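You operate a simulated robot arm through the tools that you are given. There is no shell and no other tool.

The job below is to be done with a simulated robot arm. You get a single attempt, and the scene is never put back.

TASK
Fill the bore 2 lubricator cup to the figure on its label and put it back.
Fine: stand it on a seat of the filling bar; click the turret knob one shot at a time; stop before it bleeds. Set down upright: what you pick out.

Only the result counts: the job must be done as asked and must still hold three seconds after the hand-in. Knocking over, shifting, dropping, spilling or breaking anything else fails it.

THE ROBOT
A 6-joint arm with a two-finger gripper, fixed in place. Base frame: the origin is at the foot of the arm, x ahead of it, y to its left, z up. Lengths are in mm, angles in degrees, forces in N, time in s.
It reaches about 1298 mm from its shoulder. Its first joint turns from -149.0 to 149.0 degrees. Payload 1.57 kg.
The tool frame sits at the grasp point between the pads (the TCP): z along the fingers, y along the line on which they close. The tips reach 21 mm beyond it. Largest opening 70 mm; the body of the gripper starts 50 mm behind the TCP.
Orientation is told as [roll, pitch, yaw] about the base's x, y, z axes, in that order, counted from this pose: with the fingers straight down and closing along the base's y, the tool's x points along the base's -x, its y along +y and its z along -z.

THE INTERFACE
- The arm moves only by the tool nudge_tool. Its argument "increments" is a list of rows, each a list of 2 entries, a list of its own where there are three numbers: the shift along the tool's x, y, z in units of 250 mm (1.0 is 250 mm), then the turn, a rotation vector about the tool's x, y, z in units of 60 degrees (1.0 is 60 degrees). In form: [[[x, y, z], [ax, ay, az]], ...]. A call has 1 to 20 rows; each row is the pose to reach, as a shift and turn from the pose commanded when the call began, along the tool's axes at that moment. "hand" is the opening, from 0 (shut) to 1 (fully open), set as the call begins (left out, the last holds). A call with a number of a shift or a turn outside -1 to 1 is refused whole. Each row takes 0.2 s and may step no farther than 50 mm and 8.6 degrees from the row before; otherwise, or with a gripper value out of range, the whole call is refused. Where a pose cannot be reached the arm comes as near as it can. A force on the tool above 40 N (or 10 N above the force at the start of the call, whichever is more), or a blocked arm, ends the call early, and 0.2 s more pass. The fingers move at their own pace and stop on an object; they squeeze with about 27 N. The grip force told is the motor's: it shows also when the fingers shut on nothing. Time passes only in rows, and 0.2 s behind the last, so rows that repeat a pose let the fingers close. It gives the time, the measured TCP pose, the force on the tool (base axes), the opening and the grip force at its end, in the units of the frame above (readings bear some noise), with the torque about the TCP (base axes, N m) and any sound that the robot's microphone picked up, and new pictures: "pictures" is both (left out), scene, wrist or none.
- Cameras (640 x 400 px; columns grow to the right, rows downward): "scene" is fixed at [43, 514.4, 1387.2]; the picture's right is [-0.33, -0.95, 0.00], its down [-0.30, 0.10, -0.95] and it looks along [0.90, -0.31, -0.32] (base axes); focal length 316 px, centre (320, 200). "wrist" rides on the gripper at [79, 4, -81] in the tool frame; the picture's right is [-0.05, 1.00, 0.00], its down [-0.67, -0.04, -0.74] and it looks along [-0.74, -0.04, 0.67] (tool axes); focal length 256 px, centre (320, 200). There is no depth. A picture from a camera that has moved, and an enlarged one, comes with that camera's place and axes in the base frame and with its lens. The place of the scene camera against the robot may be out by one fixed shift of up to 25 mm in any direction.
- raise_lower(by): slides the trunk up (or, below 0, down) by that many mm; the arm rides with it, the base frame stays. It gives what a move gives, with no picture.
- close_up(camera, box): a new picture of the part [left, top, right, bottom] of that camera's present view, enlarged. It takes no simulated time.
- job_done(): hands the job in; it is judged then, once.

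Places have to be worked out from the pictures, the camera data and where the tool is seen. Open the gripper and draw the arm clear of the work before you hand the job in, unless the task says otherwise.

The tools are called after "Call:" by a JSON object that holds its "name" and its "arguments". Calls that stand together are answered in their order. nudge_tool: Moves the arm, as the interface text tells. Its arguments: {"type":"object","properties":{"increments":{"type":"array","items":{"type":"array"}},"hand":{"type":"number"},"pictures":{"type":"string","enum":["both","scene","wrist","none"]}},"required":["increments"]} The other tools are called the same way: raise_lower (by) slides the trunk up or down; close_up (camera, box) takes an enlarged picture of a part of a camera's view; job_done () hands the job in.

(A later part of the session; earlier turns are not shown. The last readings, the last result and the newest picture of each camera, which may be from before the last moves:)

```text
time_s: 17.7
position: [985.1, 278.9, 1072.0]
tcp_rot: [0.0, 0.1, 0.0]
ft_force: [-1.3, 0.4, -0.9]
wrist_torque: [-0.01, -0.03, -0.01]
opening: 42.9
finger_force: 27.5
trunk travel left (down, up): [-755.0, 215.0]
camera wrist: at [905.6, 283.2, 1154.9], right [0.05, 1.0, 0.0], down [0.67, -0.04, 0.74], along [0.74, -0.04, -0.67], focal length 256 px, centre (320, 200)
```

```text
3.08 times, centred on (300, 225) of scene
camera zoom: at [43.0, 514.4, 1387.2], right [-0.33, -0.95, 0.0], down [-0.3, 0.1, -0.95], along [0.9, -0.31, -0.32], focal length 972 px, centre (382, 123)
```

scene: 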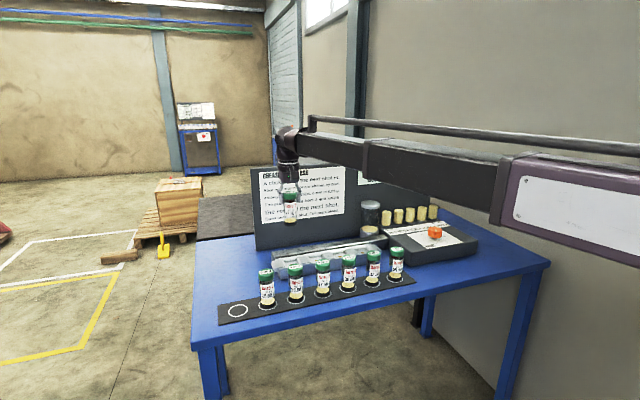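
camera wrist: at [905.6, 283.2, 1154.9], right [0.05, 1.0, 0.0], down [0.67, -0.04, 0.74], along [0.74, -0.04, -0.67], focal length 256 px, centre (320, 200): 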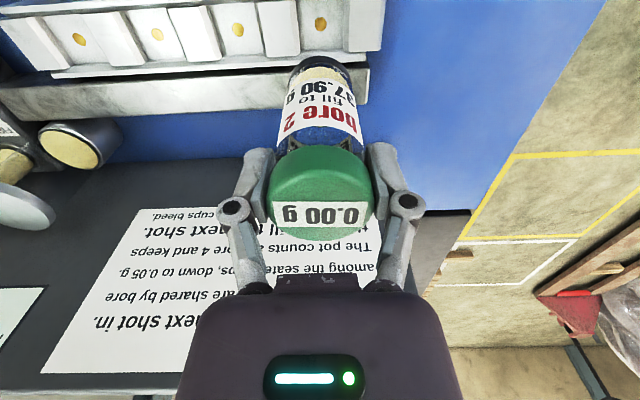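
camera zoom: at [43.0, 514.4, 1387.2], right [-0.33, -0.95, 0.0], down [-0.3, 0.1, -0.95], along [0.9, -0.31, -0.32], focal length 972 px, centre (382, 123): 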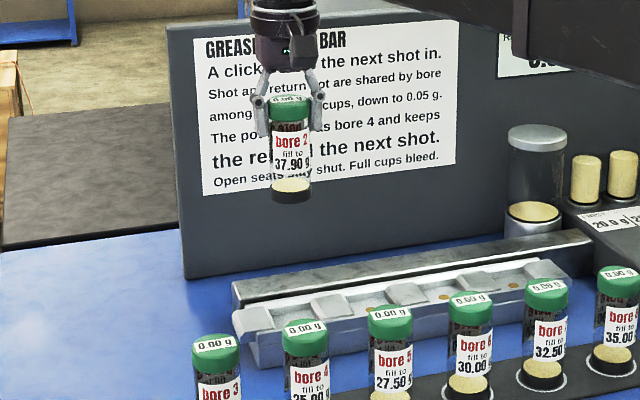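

The nozzle sits at (983.1, 280.6) in this view, so the cup needs about +1.3 mm in y. I make that correction and lower to about 10 mm above the seat floor.

Call:
{"name": "nudge_tool", "arguments": {"increments": [[[0, 0.0052, 0], [0, 0, 0]], [[0, 0.0052, 0], [0, 0, 0]]], "pictures": "none"}}

Call:
{"name": "raise_lower", "arguments": {"by": -110}}

Call:
{"name": "nudge_tool", "arguments": {"increments": [[[0, 0, 0], [0, 0, 0]]], "pictures": "both"}}

Call:
{"name": "close_up", "arguments": {"camera": "wrist", "box": [240, 0, 400, 100]}}

Call:
{"name": "close_up", "arguments": {"camera": "scene", "box": [250, 190, 350, 290]}}

```text
time_s: 18.3
position: [984.3, 280.8, 1073.4]
tcp_rot: [0.1, -0.1, 0.1]
ft_force: [-0.6, -0.3, -0.9]
wrist_torque: [0.01, 0.03, -0.02]
opening: 42.6
finger_force: 26.6
trunk travel left (down, up): [-755.0, 215.0]
```

```text
time_s: 19.7
position: [985.9, 281.0, 963.8]
tcp_rot: [0.1, 0.0, 0.0]
ft_force: [0.3, 0.5, -1.3]
wrist_torque: [-0.04, 0.03, 0.03]
opening: 43.3
finger_force: 26.9
trunk travel left (down, up): [-645.0, 325.0]
```

```text
time_s: 20.1
position: [985.1, 279.9, 964.0]
tcp_rot: [0.0, 0.0, 0.0]
ft_force: [0.7, -0.7, -0.9]
wrist_torque: [-0.03, 0.02, -0.01]
opening: 43.2
finger_force: 27.6
trunk travel left (down, up): [-645.0, 325.0]
camera wrist: at [905.5, 284.4, 1045.0], right [0.05, 1.0, 0.0], down [0.67, -0.04, 0.74], along [0.74, -0.04, -0.67], focal length 256 px, centre (320, 200)
```

scene: 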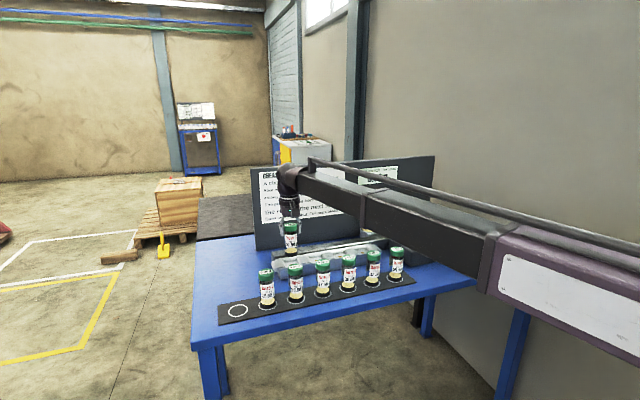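
wrist: 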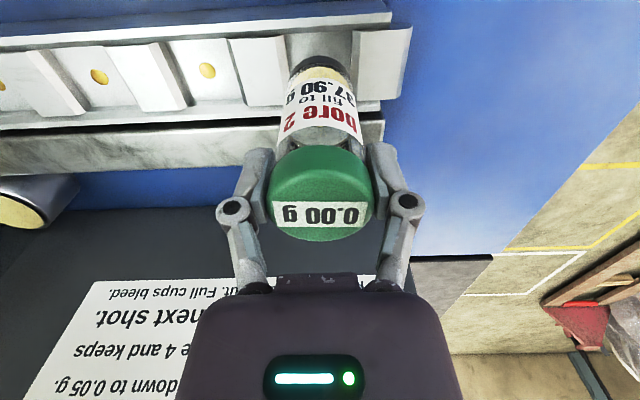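

```text
4.00 times, centred on (320, 50) of wrist
camera zoom: at [905.5, 284.4, 1045.0], right [0.05, 1.0, 0.0], down [0.67, -0.04, 0.74], along [0.74, -0.04, -0.67], focal length 1024 px, centre (320, 800)
```

zoom: 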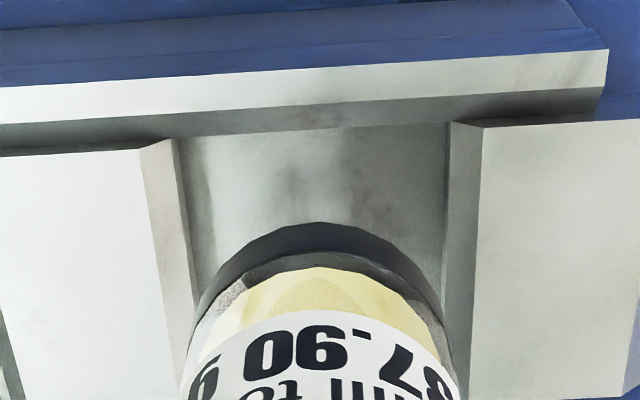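

```text
4.00 times, centred on (300, 240) of scene
camera zoom: at [43.0, 514.4, 1387.2], right [-0.33, -0.95, 0.0], down [-0.3, 0.1, -0.95], along [0.9, -0.31, -0.32], focal length 1264 px, centre (400, 40)
```

zoom: 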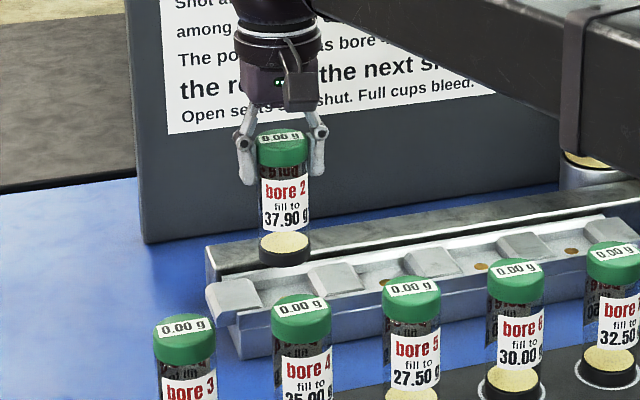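

The cup base is centred between the two blocks. I lower further, leaving the last few millimetres for small steps while watching the force.

Call:
{"name": "raise_lower", "arguments": {"by": -28}}

Call:
{"name": "raise_lower", "arguments": {"by": -6}}

Call:
{"name": "nudge_tool", "arguments": {"increments": [[[0, 0, 0], [0, 0, 0]]], "pictures": "both"}}

Call:
{"name": "close_up", "arguments": {"camera": "wrist", "box": [240, 0, 400, 100]}}

Call:
{"name": "close_up", "arguments": {"camera": "scene", "box": [260, 210, 330, 290]}}

```text
time_s: 20.9
position: [985.8, 280.2, 934.5]
tcp_rot: [0.0, -0.1, 0.0]
ft_force: [0.0, -0.1, -1.1]
wrist_torque: [0.01, 0.02, -0.03]
opening: 42.9
finger_force: 27.2
trunk travel left (down, up): [-617.0, 353.0]
```

```text
time_s: 21.4
position: [984.6, 279.4, 929.9]
tcp_rot: [0.1, 0.0, 0.0]
ft_force: [0.7, 0.6, -1.4]
wrist_torque: [-0.01, -0.03, 0.02]
opening: 42.9
finger_force: 26.7
trunk travel left (down, up): [-611.0, 359.0]
```

```text
time_s: 21.8
position: [984.6, 281.1, 928.8]
tcp_rot: [0.0, 0.1, 0.0]
ft_force: [-0.1, 0.1, -1.7]
wrist_torque: [0.01, 0.0, 0.0]
opening: 43.1
finger_force: 27.3
trunk travel left (down, up): [-611.0, 359.0]
camera wrist: at [905.5, 284.4, 1010.9], right [0.05, 1.0, 0.0], down [0.67, -0.04, 0.74], along [0.74, -0.04, -0.67], focal length 256 px, centre (320, 200)
```

scene: 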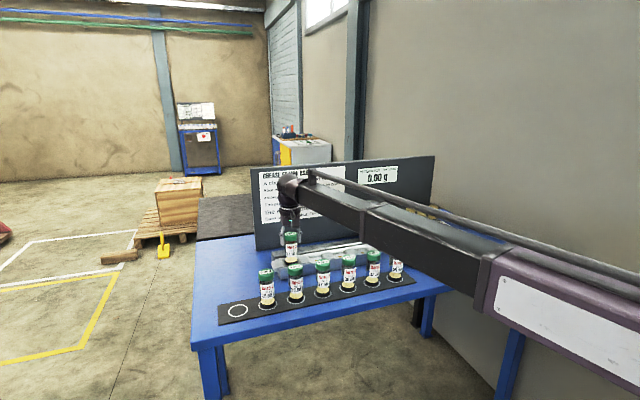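
wrist: 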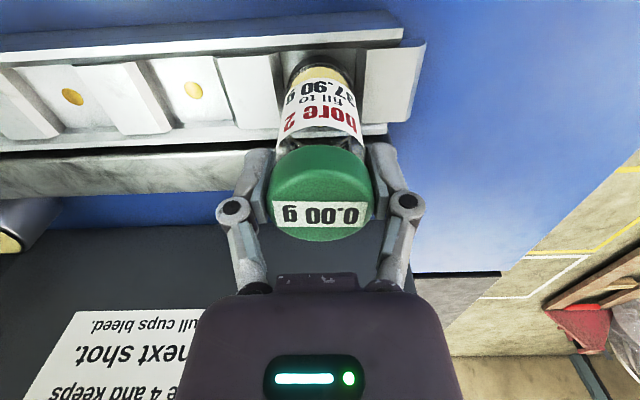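

```text
4.00 times, centred on (320, 50) of wrist
camera zoom: at [905.5, 284.4, 1010.9], right [0.05, 1.0, 0.0], down [0.67, -0.04, 0.74], along [0.74, -0.04, -0.67], focal length 1024 px, centre (320, 800)
```

zoom: 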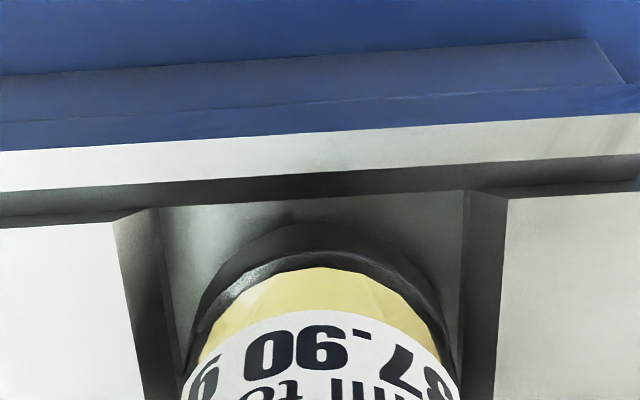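

```text
5.00 times, centred on (295, 250) of scene
camera zoom: at [43.0, 514.4, 1387.2], right [-0.33, -0.95, 0.0], down [-0.3, 0.1, -0.95], along [0.9, -0.31, -0.32], focal length 1580 px, centre (445, -50)
```

zoom: 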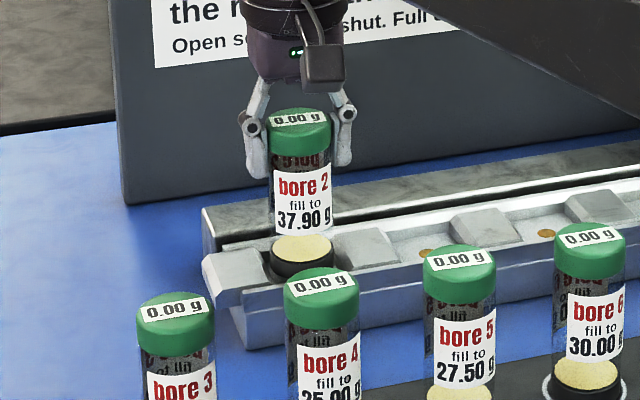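

The base is just inside the recess with no contact yet (only about -1.5 N, the cup's weight), and it sits perhaps 1 mm toward +y. I trim y by -0.8 mm and continue down in small steps.

Call:
{"name": "nudge_tool", "arguments": {"increments": [[[0, -0.0032, 0], [0, 0, 0]]], "pictures": "none"}}

Call:
{"name": "raise_lower", "arguments": {"by": -3}}

Call:
{"name": "nudge_tool", "arguments": {"increments": [[[0, 0, 0], [0, 0, 0]]], "pictures": "none"}}

```text
time_s: 22.2
position: [984.8, 280.0, 929.2]
tcp_rot: [0.0, 0.0, 0.0]
ft_force: [-0.6, -0.4, -1.0]
wrist_torque: [0.01, 0.01, 0.05]
opening: 43.2
finger_force: 26.9
trunk travel left (down, up): [-611.0, 359.0]
```

```text
time_s: 22.7
position: [985.0, 277.7, 926.9]
tcp_rot: [0.0, 0.1, -0.1]
ft_force: [-0.1, 0.1, -0.2]
wrist_torque: [0.0, 0.0, 0.01]
opening: 43.0
finger_force: 26.7
trunk travel left (down, up): [-608.0, 362.0]
```

```text
time_s: 23.1
position: [985.2, 280.0, 926.6]
tcp_rot: [0.0, -0.1, 0.1]
ft_force: [0.5, 0.7, -1.6]
wrist_torque: [-0.02, 0.01, -0.02]
opening: 42.8
finger_force: 26.5
trunk travel left (down, up): [-608.0, 362.0]
```

Still no contact at z≈926; continuing down by 2 mm steps.

Call:
{"name": "raise_lower", "arguments": {"by": -2}}

Call:
{"name": "nudge_tool", "arguments": {"increments": [[[0, 0, 0], [0, 0, 0]]], "pictures": "wrist"}}

Call:
{"name": "close_up", "arguments": {"camera": "wrist", "box": [240, 20, 400, 120]}}

```text
time_s: 23.6
position: [985.4, 280.3, 923.7]
tcp_rot: [0.0, -0.1, 0.0]
ft_force: [0.8, -0.6, -2.0]
wrist_torque: [0.02, 0.02, -0.01]
opening: 42.8
finger_force: 27.1
trunk travel left (down, up): [-606.0, 364.0]
```

```text
time_s: 24.0
position: [985.6, 279.1, 924.9]
tcp_rot: [0.0, 0.0, -0.1]
ft_force: [0.6, -0.2, -1.7]
wrist_torque: [0.0, 0.0, 0.0]
opening: 43.0
finger_force: 27.0
trunk travel left (down, up): [-606.0, 364.0]
camera wrist: at [905.5, 283.6, 1005.9], right [0.05, 1.0, 0.0], down [0.67, -0.04, 0.74], along [0.74, -0.04, -0.67], focal length 256 px, centre (320, 200)
```

wrist: 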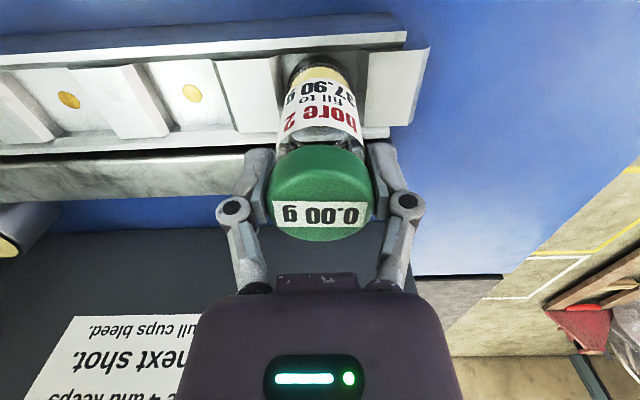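

```text
4.00 times, centred on (320, 70) of wrist
camera zoom: at [905.5, 283.6, 1005.9], right [0.05, 1.0, 0.0], down [0.67, -0.04, 0.74], along [0.74, -0.04, -0.67], focal length 1024 px, centre (320, 720)
```

zoom: 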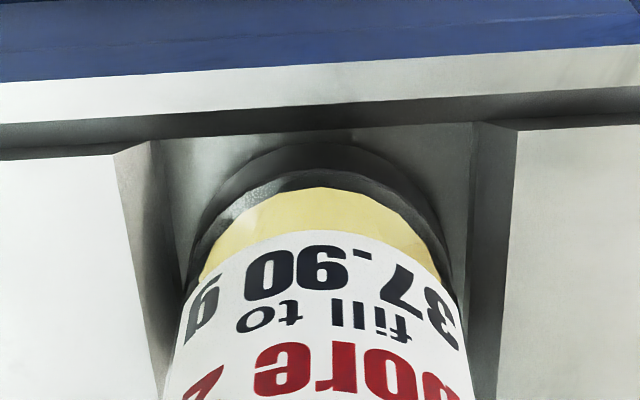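

Still no contact force beyond the cup's weight and the alignment looks good, so I keep stepping down.

Call:
{"name": "raise_lower", "arguments": {"by": -2}}

Call:
{"name": "nudge_tool", "arguments": {"increments": [[[0, 0, 0], [0, 0, 0]]], "pictures": "none"}}

```text
time_s: 24.6
position: [983.9, 280.1, 921.1]
tcp_rot: [0.0, 0.0, 0.0]
ft_force: [0.2, 0.2, -1.0]
wrist_torque: [0.0, -0.02, -0.01]
opening: 42.9
finger_force: 27.5
trunk travel left (down, up): [-604.0, 366.0]
```

```text
time_s: 25.0
position: [984.9, 279.4, 922.4]
tcp_rot: [0.0, 0.0, 0.1]
ft_force: [-0.4, 0.0, -1.3]
wrist_torque: [-0.02, 0.02, 0.03]
opening: 42.9
finger_force: 27.0
trunk travel left (down, up): [-604.0, 366.0]
```

No contact at 922; another 2 mm.

Call:
{"name": "raise_lower", "arguments": {"by": -2}}

Call:
{"name": "nudge_tool", "arguments": {"increments": [[[0, 0, 0], [0, 0, 0]]], "pictures": "wrist"}}

Call:
{"name": "close_up", "arguments": {"camera": "scene", "box": [260, 220, 330, 290]}}

```text
time_s: 25.5
position: [984.6, 279.8, 920.7]
tcp_rot: [0.0, -0.1, 0.0]
ft_force: [1.6, -0.5, 5.5]
wrist_torque: [0.06, -0.06, -0.04]
opening: 42.7
finger_force: 27.2
trunk travel left (down, up): [-602.0, 368.0]
```

```text
time_s: 25.9
position: [984.6, 279.3, 920.6]
tcp_rot: [0.0, 0.1, 0.0]
ft_force: [2.6, 0.9, 5.4]
wrist_torque: [0.04, -0.15, 0.0]
opening: 43.0
finger_force: 27.4
trunk travel left (down, up): [-602.0, 368.0]
camera wrist: at [905.2, 283.4, 1002.4], right [0.05, 1.0, 0.0], down [0.67, -0.04, 0.75], along [0.74, -0.04, -0.67], focal length 256 px, centre (320, 200)
```

wrist: 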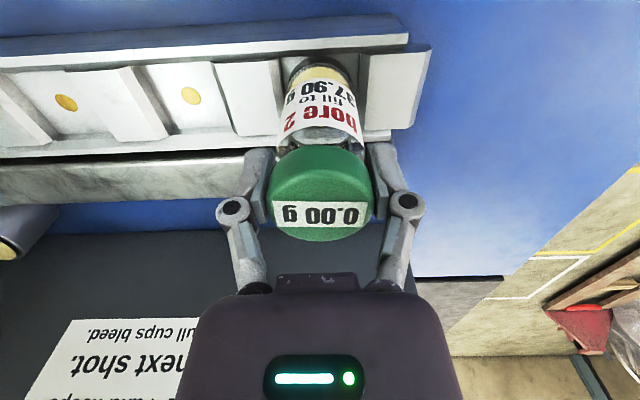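

```text
5.71 times, centred on (295, 255) of scene
camera zoom: at [43.0, 514.4, 1387.2], right [-0.33, -0.95, 0.0], down [-0.3, 0.1, -0.95], along [0.9, -0.31, -0.32], focal length 1805 px, centre (463, -114)
```

zoom: 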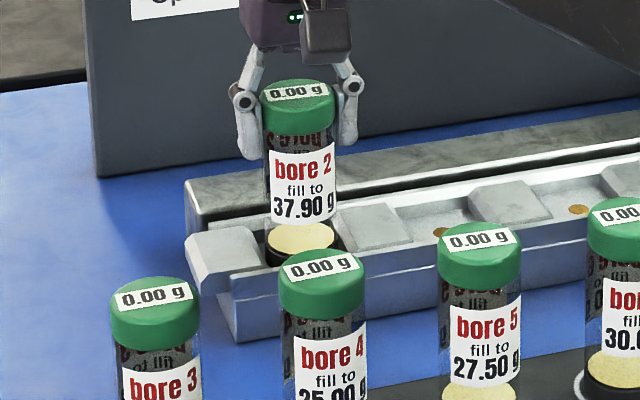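

Contact is felt at z≈921 (about 7 N change), matching the seat floor. I back off about 1 mm to relieve the preload, then open the gripper.

Call:
{"name": "raise_lower", "arguments": {"by": 1}}

Call:
{"name": "nudge_tool", "arguments": {"increments": [[[0, 0, 0], [0, 0, 0]], [[0, 0, 0], [0, 0, 0]]], "pictures": "none"}}

```text
time_s: 26.4
position: [985.3, 280.4, 921.4]
tcp_rot: [0.1, 0.0, 0.0]
ft_force: [-0.4, 0.0, -1.1]
wrist_torque: [0.01, 0.02, 0.0]
opening: 43.1
finger_force: 26.5
trunk travel left (down, up): [-603.0, 367.0]
```

```text
time_s: 27.0
position: [985.5, 278.6, 921.6]
tcp_rot: [0.0, 0.0, 0.0]
ft_force: [-1.2, 0.6, -1.3]
wrist_torque: [-0.01, -0.02, 0.01]
opening: 43.0
finger_force: 27.4
trunk travel left (down, up): [-603.0, 367.0]
```

The preload is gone, and the cup is less than 1 mm over the floor. I lower half a millimetre and open.

Call:
{"name": "raise_lower", "arguments": {"by": -0.5}}

Call:
{"name": "nudge_tool", "arguments": {"increments": [[[0, 0, 0], [0, 0, 0]], [[0, 0, 0], [0, 0, 0]], [[0, 0, 0], [0, 0, 0]]], "hand": 0.9, "pictures": "both"}}

Call:
{"name": "close_up", "arguments": {"camera": "wrist", "box": [220, 20, 420, 250]}}

Call:
{"name": "close_up", "arguments": {"camera": "scene", "box": [260, 220, 330, 290]}}

```text
time_s: 27.5
position: [984.0, 279.6, 921.3]
tcp_rot: [0.0, 0.0, 0.0]
ft_force: [0.8, -0.1, -0.3]
wrist_torque: [0.03, -0.01, 0.06]
opening: 42.9
finger_force: 26.8
trunk travel left (down, up): [-602.0, 368.0]
```

```text
time_s: 28.3
position: [985.3, 278.9, 921.0]
tcp_rot: [0.0, 0.0, 0.0]
ft_force: [0.0, 0.1, -0.4]
wrist_torque: [0.03, 0.0, -0.04]
opening: 63.0
finger_force: 0.2
trunk travel left (down, up): [-602.0, 368.0]
camera wrist: at [905.4, 283.6, 1002.5], right [0.05, 1.0, 0.0], down [0.67, -0.04, 0.74], along [0.74, -0.04, -0.67], focal length 256 px, centre (320, 200)
```

scene: 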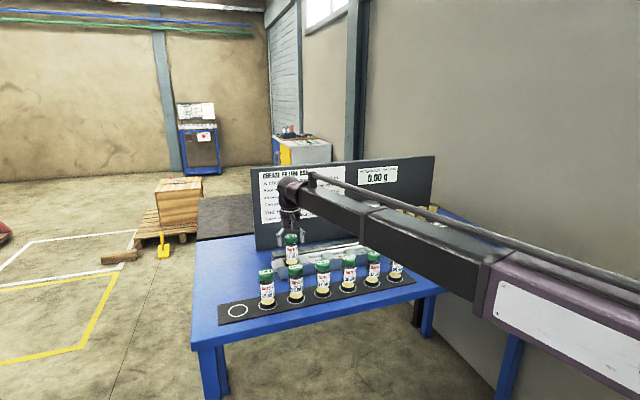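
wrist: 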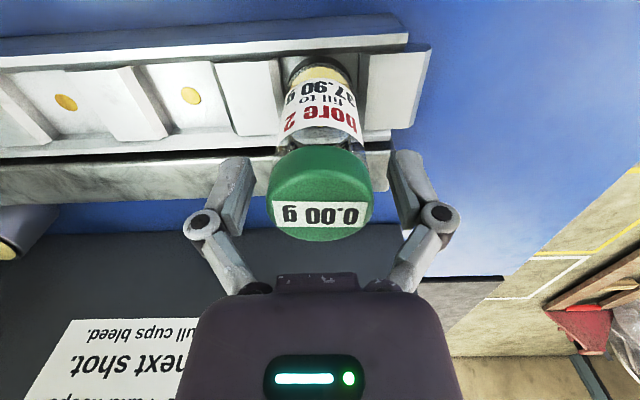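

```text
1.74 times, centred on (320, 135) of wrist
camera zoom: at [905.4, 283.6, 1002.5], right [0.05, 1.0, 0.0], down [0.67, -0.04, 0.74], along [0.74, -0.04, -0.67], focal length 445 px, centre (320, 313)
```

zoom: 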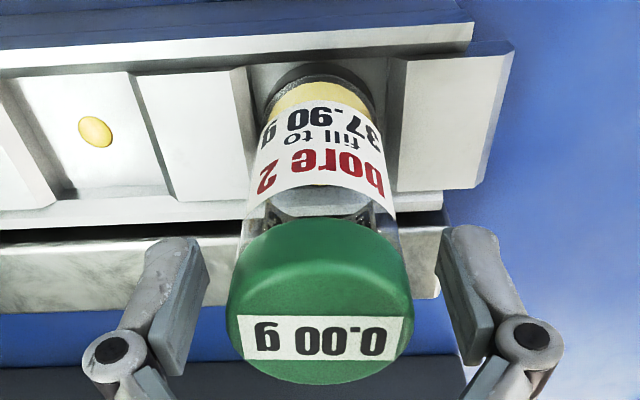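

```text
5.71 times, centred on (295, 255) of scene
camera zoom: at [43.0, 514.4, 1387.2], right [-0.33, -0.95, 0.0], down [-0.3, 0.1, -0.95], along [0.9, -0.31, -0.32], focal length 1805 px, centre (463, -114)
```

zoom: 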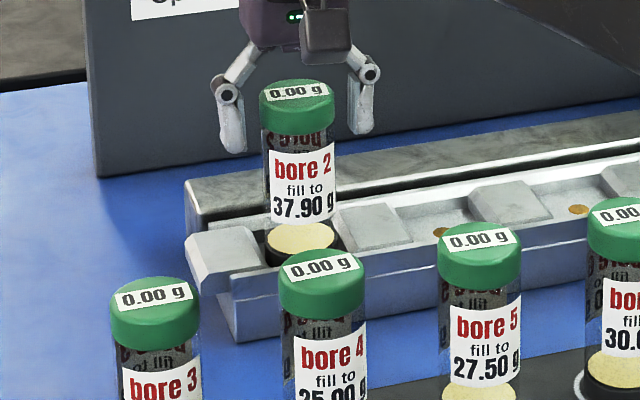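

The cup stands upright in the seat, free of the gripper. I raise well clear and travel over toward the knob, staying back in x to view it.

Call:
{"name": "raise_lower", "arguments": {"by": 150}}

Call:
{"name": "nudge_tool", "arguments": {"increments": [[[0.1, -0.15, 0], [0, 0, 0]], [[0.2, -0.3, 0], [0, 0, 0]], [[0.3, -0.45, 0], [0, 0, 0]], [[0.4, -0.6, 0], [0, 0, 0]], [[0.5, -0.75, 0], [0, 0, 0]], [[0.6, -0.9, 0], [0, 0, 0]], [[0.65, -1.0, 0], [0, 0, 0]]], "pictures": "none"}}

Call:
{"name": "nudge_tool", "arguments": {"increments": [[[0.05, -0.18, 0], [0, 0, 0]], [[0.08, -0.36, 0], [0, 0, 0]], [[0.08, -0.55, 0], [0, 0, 0]], [[0.08, -0.74, 0], [0, 0, 0]], [[0.08, -0.93, 0], [0, 0, 0]], [[0.08, -1.0, 0], [0, 0, 0]], [[0.08, -1.0, 0], [0, 0, 0]]], "pictures": "both"}}

```text
time_s: 30.0
position: [985.4, 278.9, 1070.5]
tcp_rot: [0.0, 0.0, -0.1]
ft_force: [0.4, 0.1, 0.2]
wrist_torque: [0.0, 0.03, 0.0]
opening: 63.1
finger_force: 0.0
trunk travel left (down, up): [-752.0, 218.0]
```

```text
time_s: 31.6
position: [821.3, 30.6, 1072.1]
tcp_rot: [0.1, -0.1, 0.0]
ft_force: [0.2, 0.3, 0.2]
wrist_torque: [0.01, -0.02, 0.02]
opening: 63.0
finger_force: 0.0
trunk travel left (down, up): [-752.0, 218.0]
```

```text
time_s: 33.2
position: [800.6, -219.9, 1070.9]
tcp_rot: [0.1, 0.1, 0.0]
ft_force: [-0.2, -0.5, -0.6]
wrist_torque: [0.02, 0.0, 0.03]
opening: 63.1
finger_force: 0.1
trunk travel left (down, up): [-752.0, 218.0]
camera wrist: at [720.8, -215.6, 1152.6], right [0.05, 1.0, 0.0], down [0.67, -0.04, 0.74], along [0.74, -0.04, -0.67], focal length 256 px, centre (320, 200)
```

scene: 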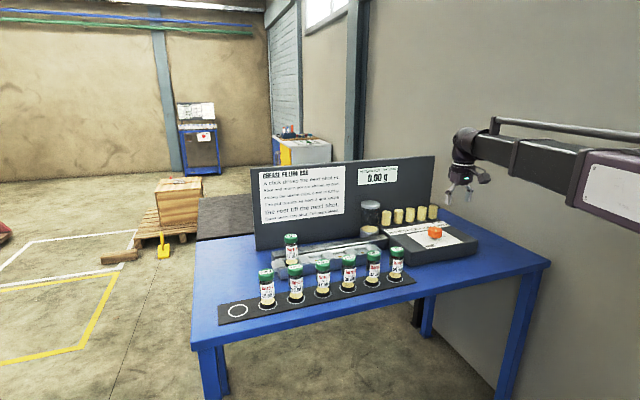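
wrist: 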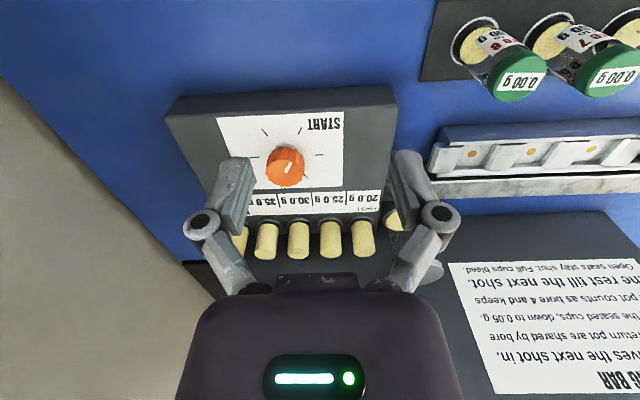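

The knob is well in view. I zoom in for its position, height and tick angles.

Call:
{"name": "close_up", "arguments": {"camera": "wrist", "box": [210, 105, 350, 195]}}

Call:
{"name": "close_up", "arguments": {"camera": "scene", "box": [350, 190, 490, 270]}}

Call:
{"name": "close_up", "arguments": {"camera": "wrist", "box": [230, 180, 410, 270]}}

```text
4.44 times, centred on (280, 150) of wrist
camera zoom: at [720.8, -215.6, 1152.6], right [0.05, 1.0, 0.0], down [0.67, -0.04, 0.74], along [0.74, -0.04, -0.67], focal length 1138 px, centre (498, 422)
```

zoom: 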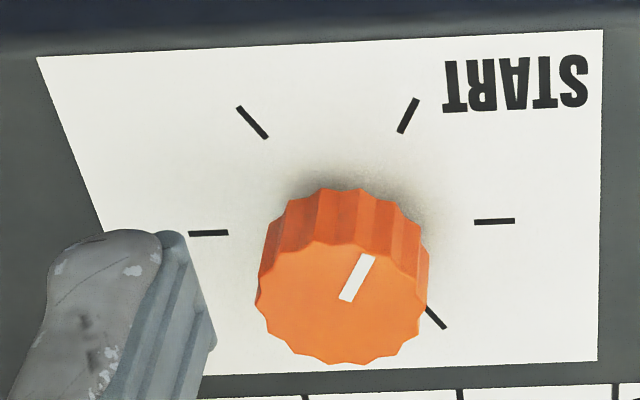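

```text
4.57 times, centred on (420, 230) of scene
camera zoom: at [43.0, 514.4, 1387.2], right [-0.33, -0.95, 0.0], down [-0.3, 0.1, -0.95], along [0.9, -0.31, -0.32], focal length 1444 px, centre (-137, 63)
```

zoom: 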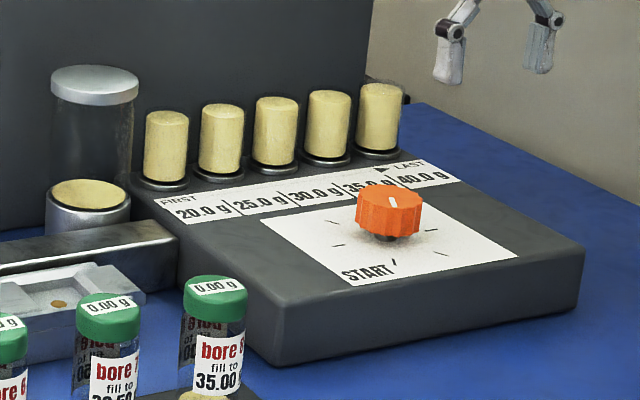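

```text
3.56 times, centred on (320, 225) of wrist
camera zoom: at [720.8, -215.6, 1152.6], right [0.05, 1.0, 0.0], down [0.67, -0.04, 0.74], along [0.74, -0.04, -0.67], focal length 910 px, centre (320, 111)
```

zoom: 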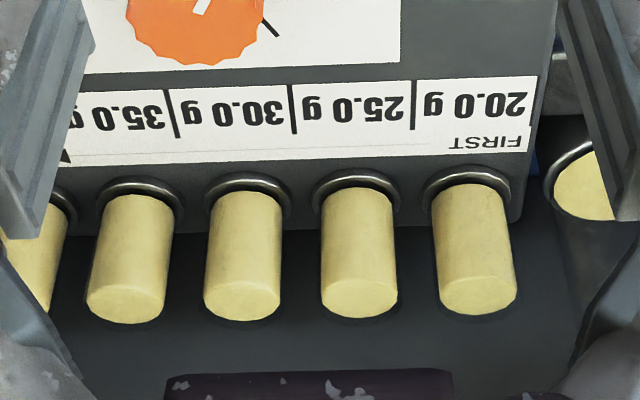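

I get the knob top centre at about (953, -276, 890), with the dial plate at z≈853 and knob diameter ~52 mm. I open fully, move above the knob and lower part way for a refined look.

Call:
{"name": "nudge_tool", "arguments": {"increments": [[[-0.15, -0.056, 0], [0, 0, 0]], [[-0.3, -0.112, 0], [0, 0, 0]], [[-0.45, -0.168, 0], [0, 0, 0]], [[-0.61, -0.226, 0], [0, 0, 0]], [[-0.61, -0.226, 0], [0, 0, 0]]], "hand": 1.0, "pictures": "none"}}

Call:
{"name": "raise_lower", "arguments": {"by": -80}}

Call:
{"name": "nudge_tool", "arguments": {"increments": [[[0, 0, 0], [0, 0, 0]]], "pictures": "both"}}

Call:
{"name": "close_up", "arguments": {"camera": "wrist", "box": [230, 30, 410, 190]}}

```text
time_s: 34.4
position: [953.2, -277.3, 1070.5]
tcp_rot: [0.0, -0.1, 0.0]
ft_force: [-0.1, 0.2, 0.6]
wrist_torque: [0.02, -0.03, 0.0]
opening: 69.9
finger_force: 0.1
trunk travel left (down, up): [-752.0, 218.0]
```

```text
time_s: 35.6
position: [954.3, -277.5, 989.9]
tcp_rot: [0.0, 0.0, 0.0]
ft_force: [0.5, -0.4, 0.2]
wrist_torque: [0.0, 0.04, 0.03]
opening: 70.1
finger_force: 0.1
trunk travel left (down, up): [-672.0, 298.0]
```

```text
time_s: 36.0
position: [955.2, -277.8, 990.6]
tcp_rot: [0.0, 0.1, 0.0]
ft_force: [-1.0, 0.3, 0.3]
wrist_torque: [-0.04, 0.03, 0.0]
opening: 70.0
finger_force: 0.0
trunk travel left (down, up): [-672.0, 298.0]
camera wrist: at [874.8, -273.3, 1072.6], right [0.05, 1.0, 0.0], down [0.67, -0.04, 0.74], along [0.74, -0.04, -0.67], focal length 256 px, centre (320, 200)
```

scene: 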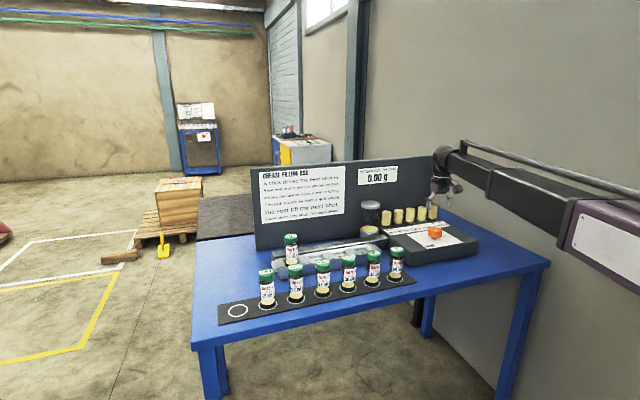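
wrist: 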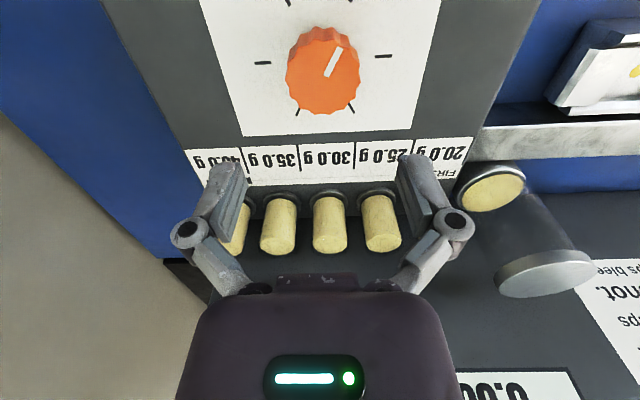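

```text
2.50 times, centred on (320, 110) of wrist
camera zoom: at [874.8, -273.3, 1072.6], right [0.05, 1.0, 0.0], down [0.67, -0.04, 0.74], along [0.74, -0.04, -0.67], focal length 640 px, centre (320, 425)
```

zoom: 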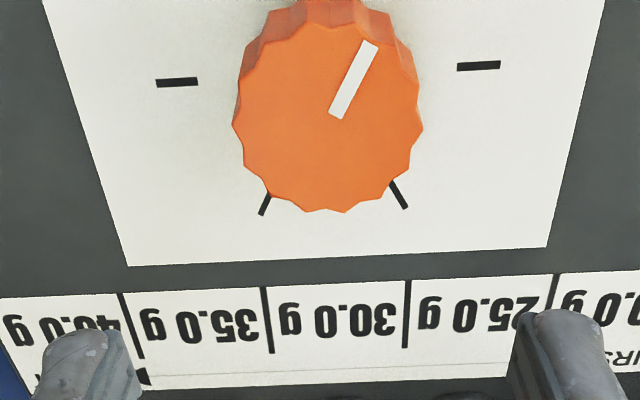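

The knob centre looks to be at about x≈950–952, y≈-275. I lower another 45 mm (tips still above the knob) for a finer view.

Call:
{"name": "raise_lower", "arguments": {"by": -45}}

Call:
{"name": "nudge_tool", "arguments": {"increments": [[[0, 0, 0], [0, 0, 0]]], "pictures": "both"}}

Call:
{"name": "close_up", "arguments": {"camera": "wrist", "box": [230, 40, 410, 210]}}

Call:
{"name": "close_up", "arguments": {"camera": "scene", "box": [395, 170, 485, 250]}}

```text
time_s: 36.9
position: [954.0, -276.6, 945.0]
tcp_rot: [0.0, 0.1, 0.1]
ft_force: [1.2, 0.2, -0.2]
wrist_torque: [-0.01, 0.04, -0.04]
opening: 70.0
finger_force: 0.1
trunk travel left (down, up): [-627.0, 343.0]
```

```text
time_s: 37.3
position: [953.4, -278.1, 945.9]
tcp_rot: [0.0, 0.1, 0.0]
ft_force: [0.5, -0.1, -0.6]
wrist_torque: [0.03, -0.01, -0.03]
opening: 70.2
finger_force: 0.0
trunk travel left (down, up): [-627.0, 343.0]
camera wrist: at [874.8, -273.3, 1027.6], right [0.05, 1.0, 0.0], down [0.67, -0.04, 0.74], along [0.74, -0.04, -0.67], focal length 256 px, centre (320, 200)
```

scene: 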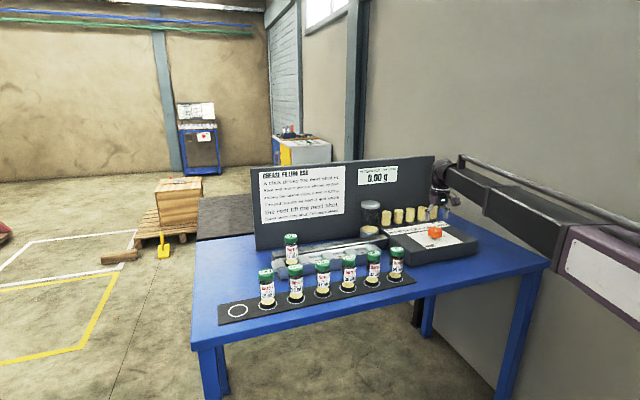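
wrist: 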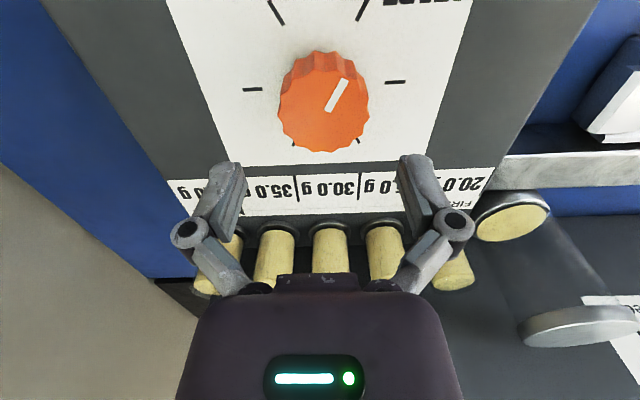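

```text
2.35 times, centred on (320, 125) of wrist
camera zoom: at [874.8, -273.3, 1027.6], right [0.05, 1.0, 0.0], down [0.67, -0.04, 0.74], along [0.74, -0.04, -0.67], focal length 602 px, centre (320, 376)
```

zoom: 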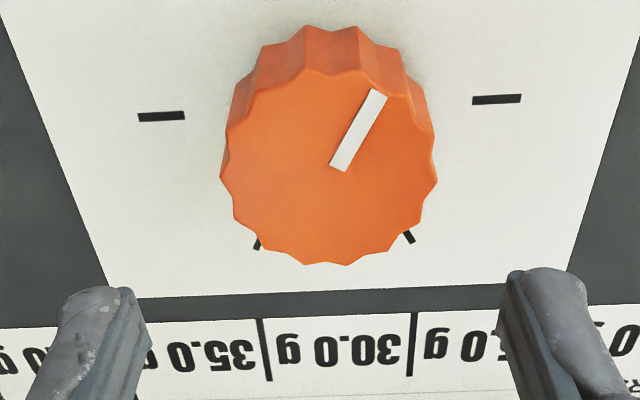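

```text
5.00 times, centred on (440, 210) of scene
camera zoom: at [43.0, 514.4, 1387.2], right [-0.33, -0.95, 0.0], down [-0.3, 0.1, -0.95], along [0.9, -0.31, -0.32], focal length 1580 px, centre (-280, 150)
```

zoom: 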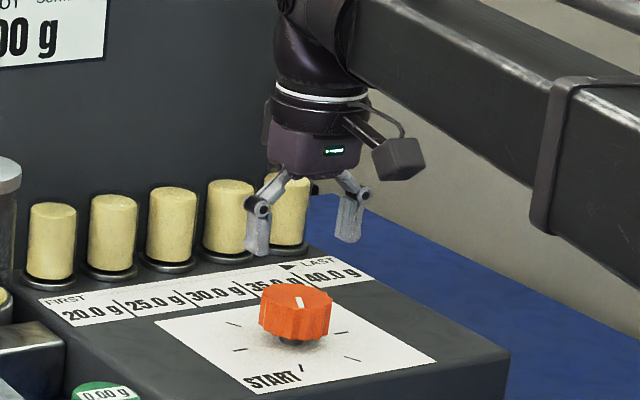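

At this height I compute the knob centre at about (953, -275.2) and the TCP at about (954, -277.3). I zoom in on the finger tips to verify their midpoint before correcting.

Call:
{"name": "close_up", "arguments": {"camera": "wrist", "box": [170, 140, 470, 260]}}

```text
2.13 times, centred on (320, 200) of wrist
camera zoom: at [874.8, -273.3, 1027.6], right [0.05, 1.0, 0.0], down [0.67, -0.04, 0.74], along [0.74, -0.04, -0.67], focal length 546 px, centre (320, 200)
```

zoom: 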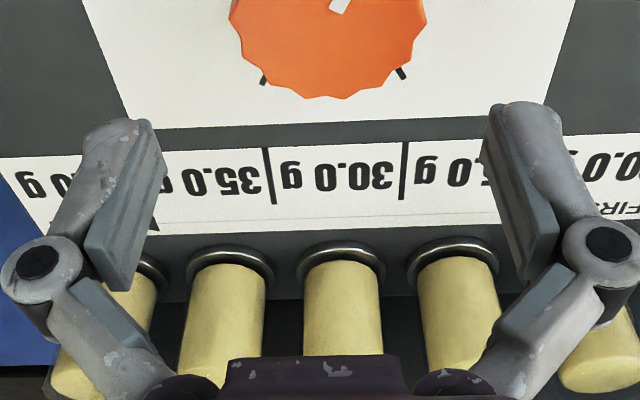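

Tip midpoint agrees with the TCP, so the knob is about +1.7 mm in y and -0.5 mm in x from it. I correct that and lower so the pads straddle the knob (TCP z≈887, tips ≈866).

Call:
{"name": "nudge_tool", "arguments": {"increments": [[[0.002, 0.0068, 0], [0, 0, 0]], [[0.002, 0.0068, 0], [0, 0, 0]]], "pictures": "none"}}

Call:
{"name": "raise_lower", "arguments": {"by": -35}}

Call:
{"name": "nudge_tool", "arguments": {"increments": [[[0, 0, 0], [0, 0, 0]]], "pictures": "both"}}

Call:
{"name": "close_up", "arguments": {"camera": "wrist", "box": [200, 80, 440, 240]}}

Call:
{"name": "close_up", "arguments": {"camera": "scene", "box": [395, 170, 485, 250]}}

```text
time_s: 37.9
position: [954.6, -275.9, 945.3]
tcp_rot: [-0.1, 0.0, 0.0]
ft_force: [-0.1, -0.7, 0.0]
wrist_torque: [-0.03, 0.03, 0.01]
opening: 70.0
finger_force: 0.1
trunk travel left (down, up): [-627.0, 343.0]
```

```text
time_s: 38.7
position: [953.9, -275.8, 910.6]
tcp_rot: [0.0, 0.1, -0.1]
ft_force: [-0.2, 0.0, 0.5]
wrist_torque: [-0.01, 0.02, 0.01]
opening: 70.1
finger_force: 0.1
trunk travel left (down, up): [-592.0, 378.0]
```

```text
time_s: 39.1
position: [953.6, -275.7, 910.5]
tcp_rot: [0.1, 0.0, 0.0]
ft_force: [0.7, 0.3, 0.0]
wrist_torque: [0.01, -0.02, 0.0]
opening: 70.0
finger_force: 0.1
trunk travel left (down, up): [-592.0, 378.0]
camera wrist: at [874.4, -271.8, 992.6], right [0.05, 1.0, 0.0], down [0.67, -0.04, 0.74], along [0.74, -0.04, -0.67], focal length 256 px, centre (320, 200)
```

scene: 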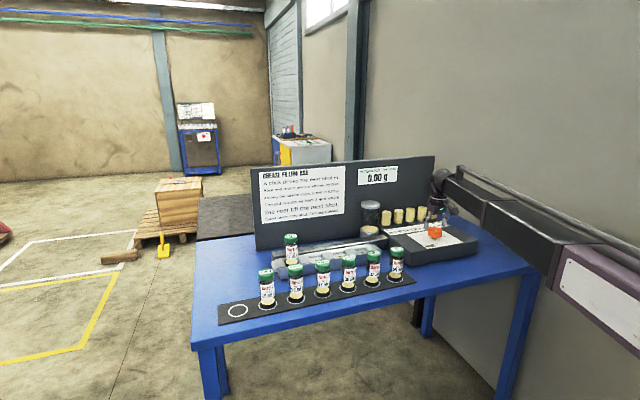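
wrist: 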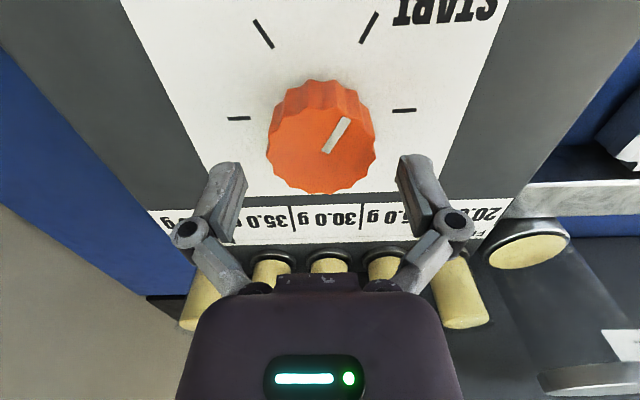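

```text
2.50 times, centred on (320, 160) of wrist
camera zoom: at [874.4, -271.8, 992.6], right [0.05, 1.0, 0.0], down [0.67, -0.04, 0.74], along [0.74, -0.04, -0.67], focal length 640 px, centre (320, 300)
```

zoom: 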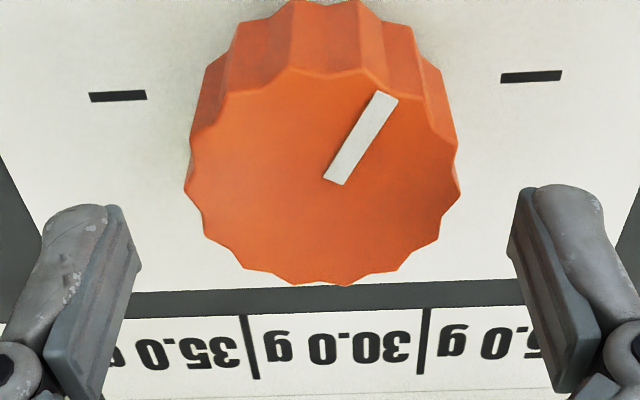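

```text
5.00 times, centred on (440, 210) of scene
camera zoom: at [43.0, 514.4, 1387.2], right [-0.33, -0.95, 0.0], down [-0.3, 0.1, -0.95], along [0.9, -0.31, -0.32], focal length 1580 px, centre (-280, 150)
```

zoom: 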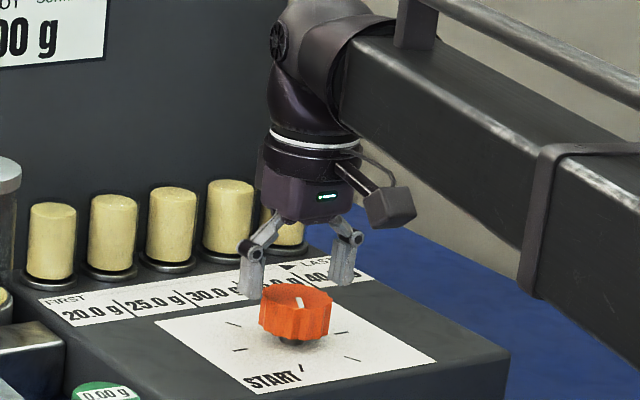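

Alignment is now within half a millimetre. I lower to z≈887 and check forces.

Call:
{"name": "raise_lower", "arguments": {"by": -23}}

Call:
{"name": "nudge_tool", "arguments": {"increments": [[[0, 0, 0], [0, 0, 0]]], "pictures": "both"}}

Call:
{"name": "close_up", "arguments": {"camera": "scene", "box": [395, 170, 485, 250]}}

Call:
{"name": "close_up", "arguments": {"camera": "scene", "box": [260, 160, 420, 290]}}

```text
time_s: 39.8
position: [954.6, -276.4, 887.6]
tcp_rot: [0.0, -0.1, 0.0]
ft_force: [0.2, -0.6, 0.0]
wrist_torque: [0.01, 0.0, 0.01]
opening: 70.0
finger_force: 0.1
trunk travel left (down, up): [-569.0, 401.0]
```

```text
time_s: 40.2
position: [953.4, -275.4, 887.6]
tcp_rot: [0.1, 0.1, 0.0]
ft_force: [0.4, 0.6, -0.3]
wrist_torque: [-0.02, 0.02, 0.0]
opening: 70.2
finger_force: 0.1
trunk travel left (down, up): [-569.0, 401.0]
camera wrist: at [874.4, -271.8, 969.6], right [0.05, 1.0, 0.0], down [0.67, -0.04, 0.74], along [0.74, -0.04, -0.67], focal length 256 px, centre (320, 200)
```

scene: 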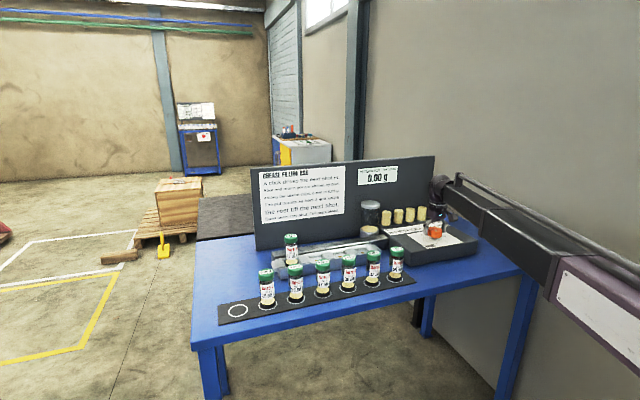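
wrist: 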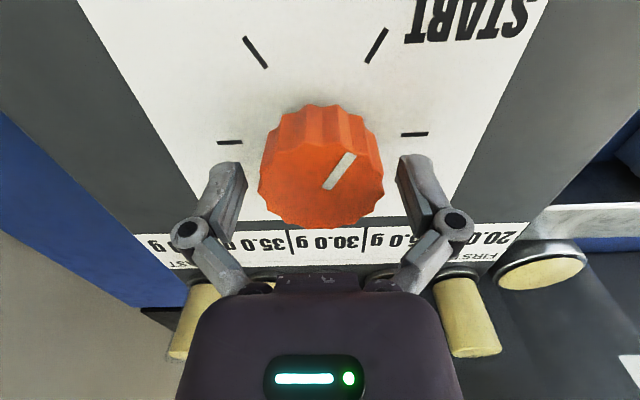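

```text
5.00 times, centred on (440, 210) of scene
camera zoom: at [43.0, 514.4, 1387.2], right [-0.33, -0.95, 0.0], down [-0.3, 0.1, -0.95], along [0.9, -0.31, -0.32], focal length 1580 px, centre (-280, 150)
```

zoom: 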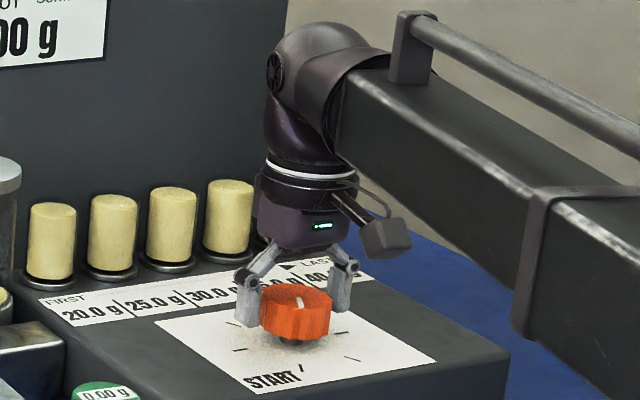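

```text
3.08 times, centred on (340, 225) of scene
camera zoom: at [43.0, 514.4, 1387.2], right [-0.33, -0.95, 0.0], down [-0.3, 0.1, -0.95], along [0.9, -0.31, -0.32], focal length 972 px, centre (258, 123)
```

zoom: 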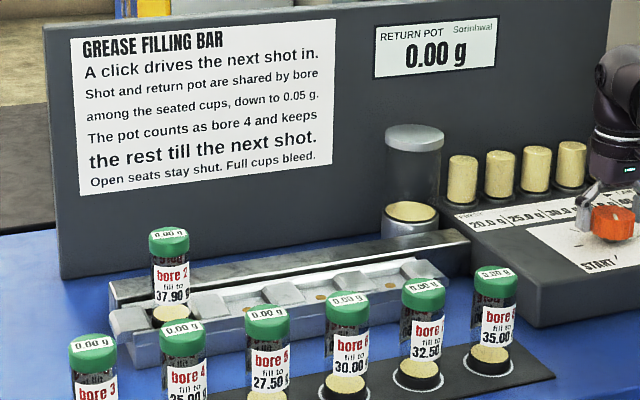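

Fingers straddle the knob with no force, and all displays still read 0.00 g. I close on the knob.

Call:
{"name": "nudge_tool", "arguments": {"increments": [[[0, 0, 0], [0, 0, 0]], [[0, 0, 0], [0, 0, 0]], [[0, 0, 0], [0, 0, 0]]], "hand": 0.0, "pictures": "wrist"}}

```text
time_s: 41.0
position: [954.3, -275.4, 888.7]
tcp_rot: [0.0, 0.0, 0.0]
ft_force: [0.8, 3.4, 3.9]
wrist_torque: [0.36, -0.03, 0.01]
opening: 51.8
finger_force: 31.7
trunk travel left (down, up): [-569.0, 401.0]
camera wrist: at [874.3, -271.1, 969.9], right [0.05, 1.0, 0.0], down [0.67, -0.04, 0.75], along [0.74, -0.04, -0.67], focal length 256 px, centre (320, 200)
```

wrist: 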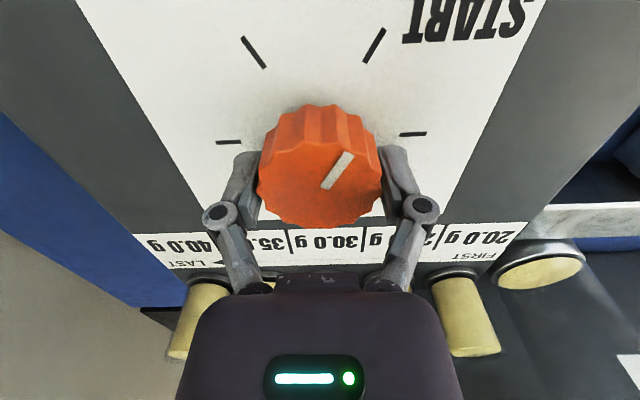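

Gripped at 51.8 mm with a small side force. I try a cautious 8° turn clockwise (about the tool's +z) to see whether the knob follows or is blocked.

Call:
{"name": "nudge_tool", "arguments": {"increments": [[[0, 0, 0], [0, 0, 0.07]], [[0, 0, 0], [0, 0, 0.14]], [[0, 0, 0], [0, 0, 0.14]]], "pictures": "wrist"}}

Call:
{"name": "close_up", "arguments": {"camera": "wrist", "box": [200, 20, 440, 240]}}

```text
time_s: 41.8
position: [954.0, -275.8, 888.9]
tcp_rot: [0.0, 0.0, -8.5]
ft_force: [4.3, -1.5, 6.4]
wrist_torque: [0.24, 0.29, 0.0]
opening: 51.6
finger_force: 32.0
trunk travel left (down, up): [-569.0, 401.0]
camera wrist: at [875.8, -259.9, 969.8], right [0.2, 0.98, 0.0], down [0.65, -0.13, 0.75], along [0.73, -0.15, -0.67], focal length 256 px, centre (320, 200)
```

wrist: 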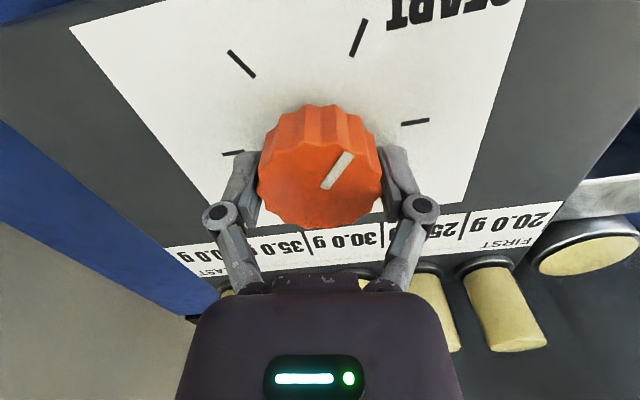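

```text
1.82 times, centred on (320, 130) of wrist
camera zoom: at [875.8, -259.9, 969.8], right [0.2, 0.98, 0.0], down [0.65, -0.13, 0.75], along [0.73, -0.15, -0.67], focal length 465 px, centre (320, 327)
```

zoom: 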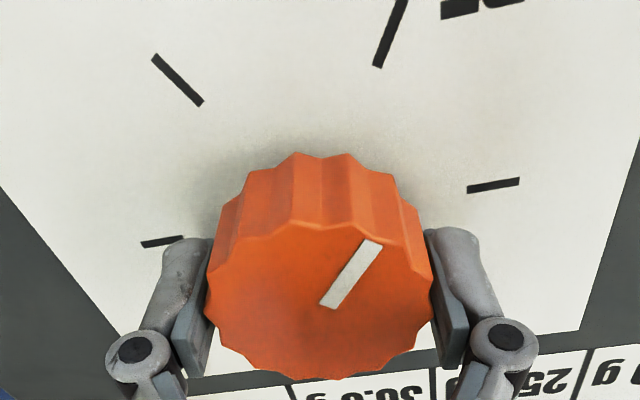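

The knob turns with the gripper and no resisting torque, so clockwise is free. I continue in small steps, listening for the click.

Call:
{"name": "nudge_tool", "arguments": {"increments": [[[0, 0, 0], [0, 0, 0.12]], [[0, 0, 0], [0, 0, 0.24]], [[0, 0, 0], [0, 0, 0.36]]], "pictures": "wrist"}}

Call:
{"name": "close_up", "arguments": {"camera": "scene", "box": [260, 160, 420, 290]}}

```text
time_s: 42.6
position: [953.1, -277.2, 888.4]
tcp_rot: [0.1, -0.1, -30.2]
ft_force: [7.6, -10.0, 10.3]
wrist_torque: [0.0, 0.49, 0.02]
opening: 51.9
finger_force: 32.4
trunk travel left (down, up): [-569.0, 401.0]
camera wrist: at [886.6, -233.7, 969.8], right [0.55, 0.84, 0.0], down [0.56, -0.36, 0.75], along [0.62, -0.41, -0.67], focal length 256 px, centre (320, 200)
```

wrist: 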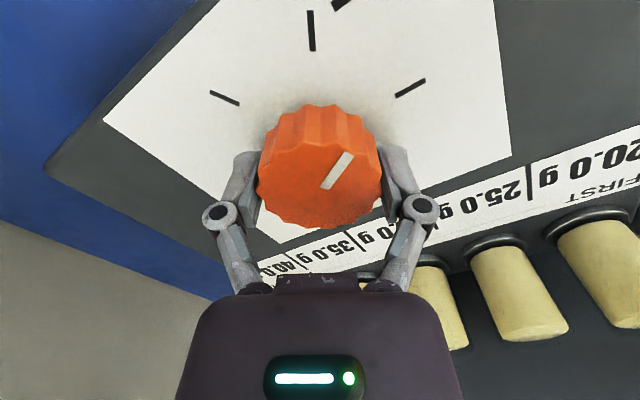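

```text
3.08 times, centred on (340, 225) of scene
camera zoom: at [43.0, 514.4, 1387.2], right [-0.33, -0.95, 0.0], down [-0.3, 0.1, -0.95], along [0.9, -0.31, -0.32], focal length 972 px, centre (258, 123)
```

zoom: 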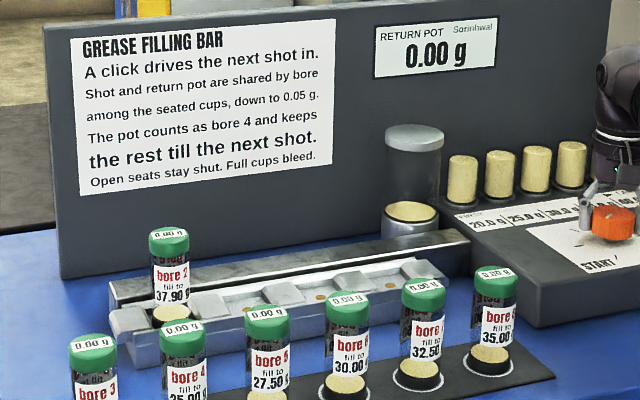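

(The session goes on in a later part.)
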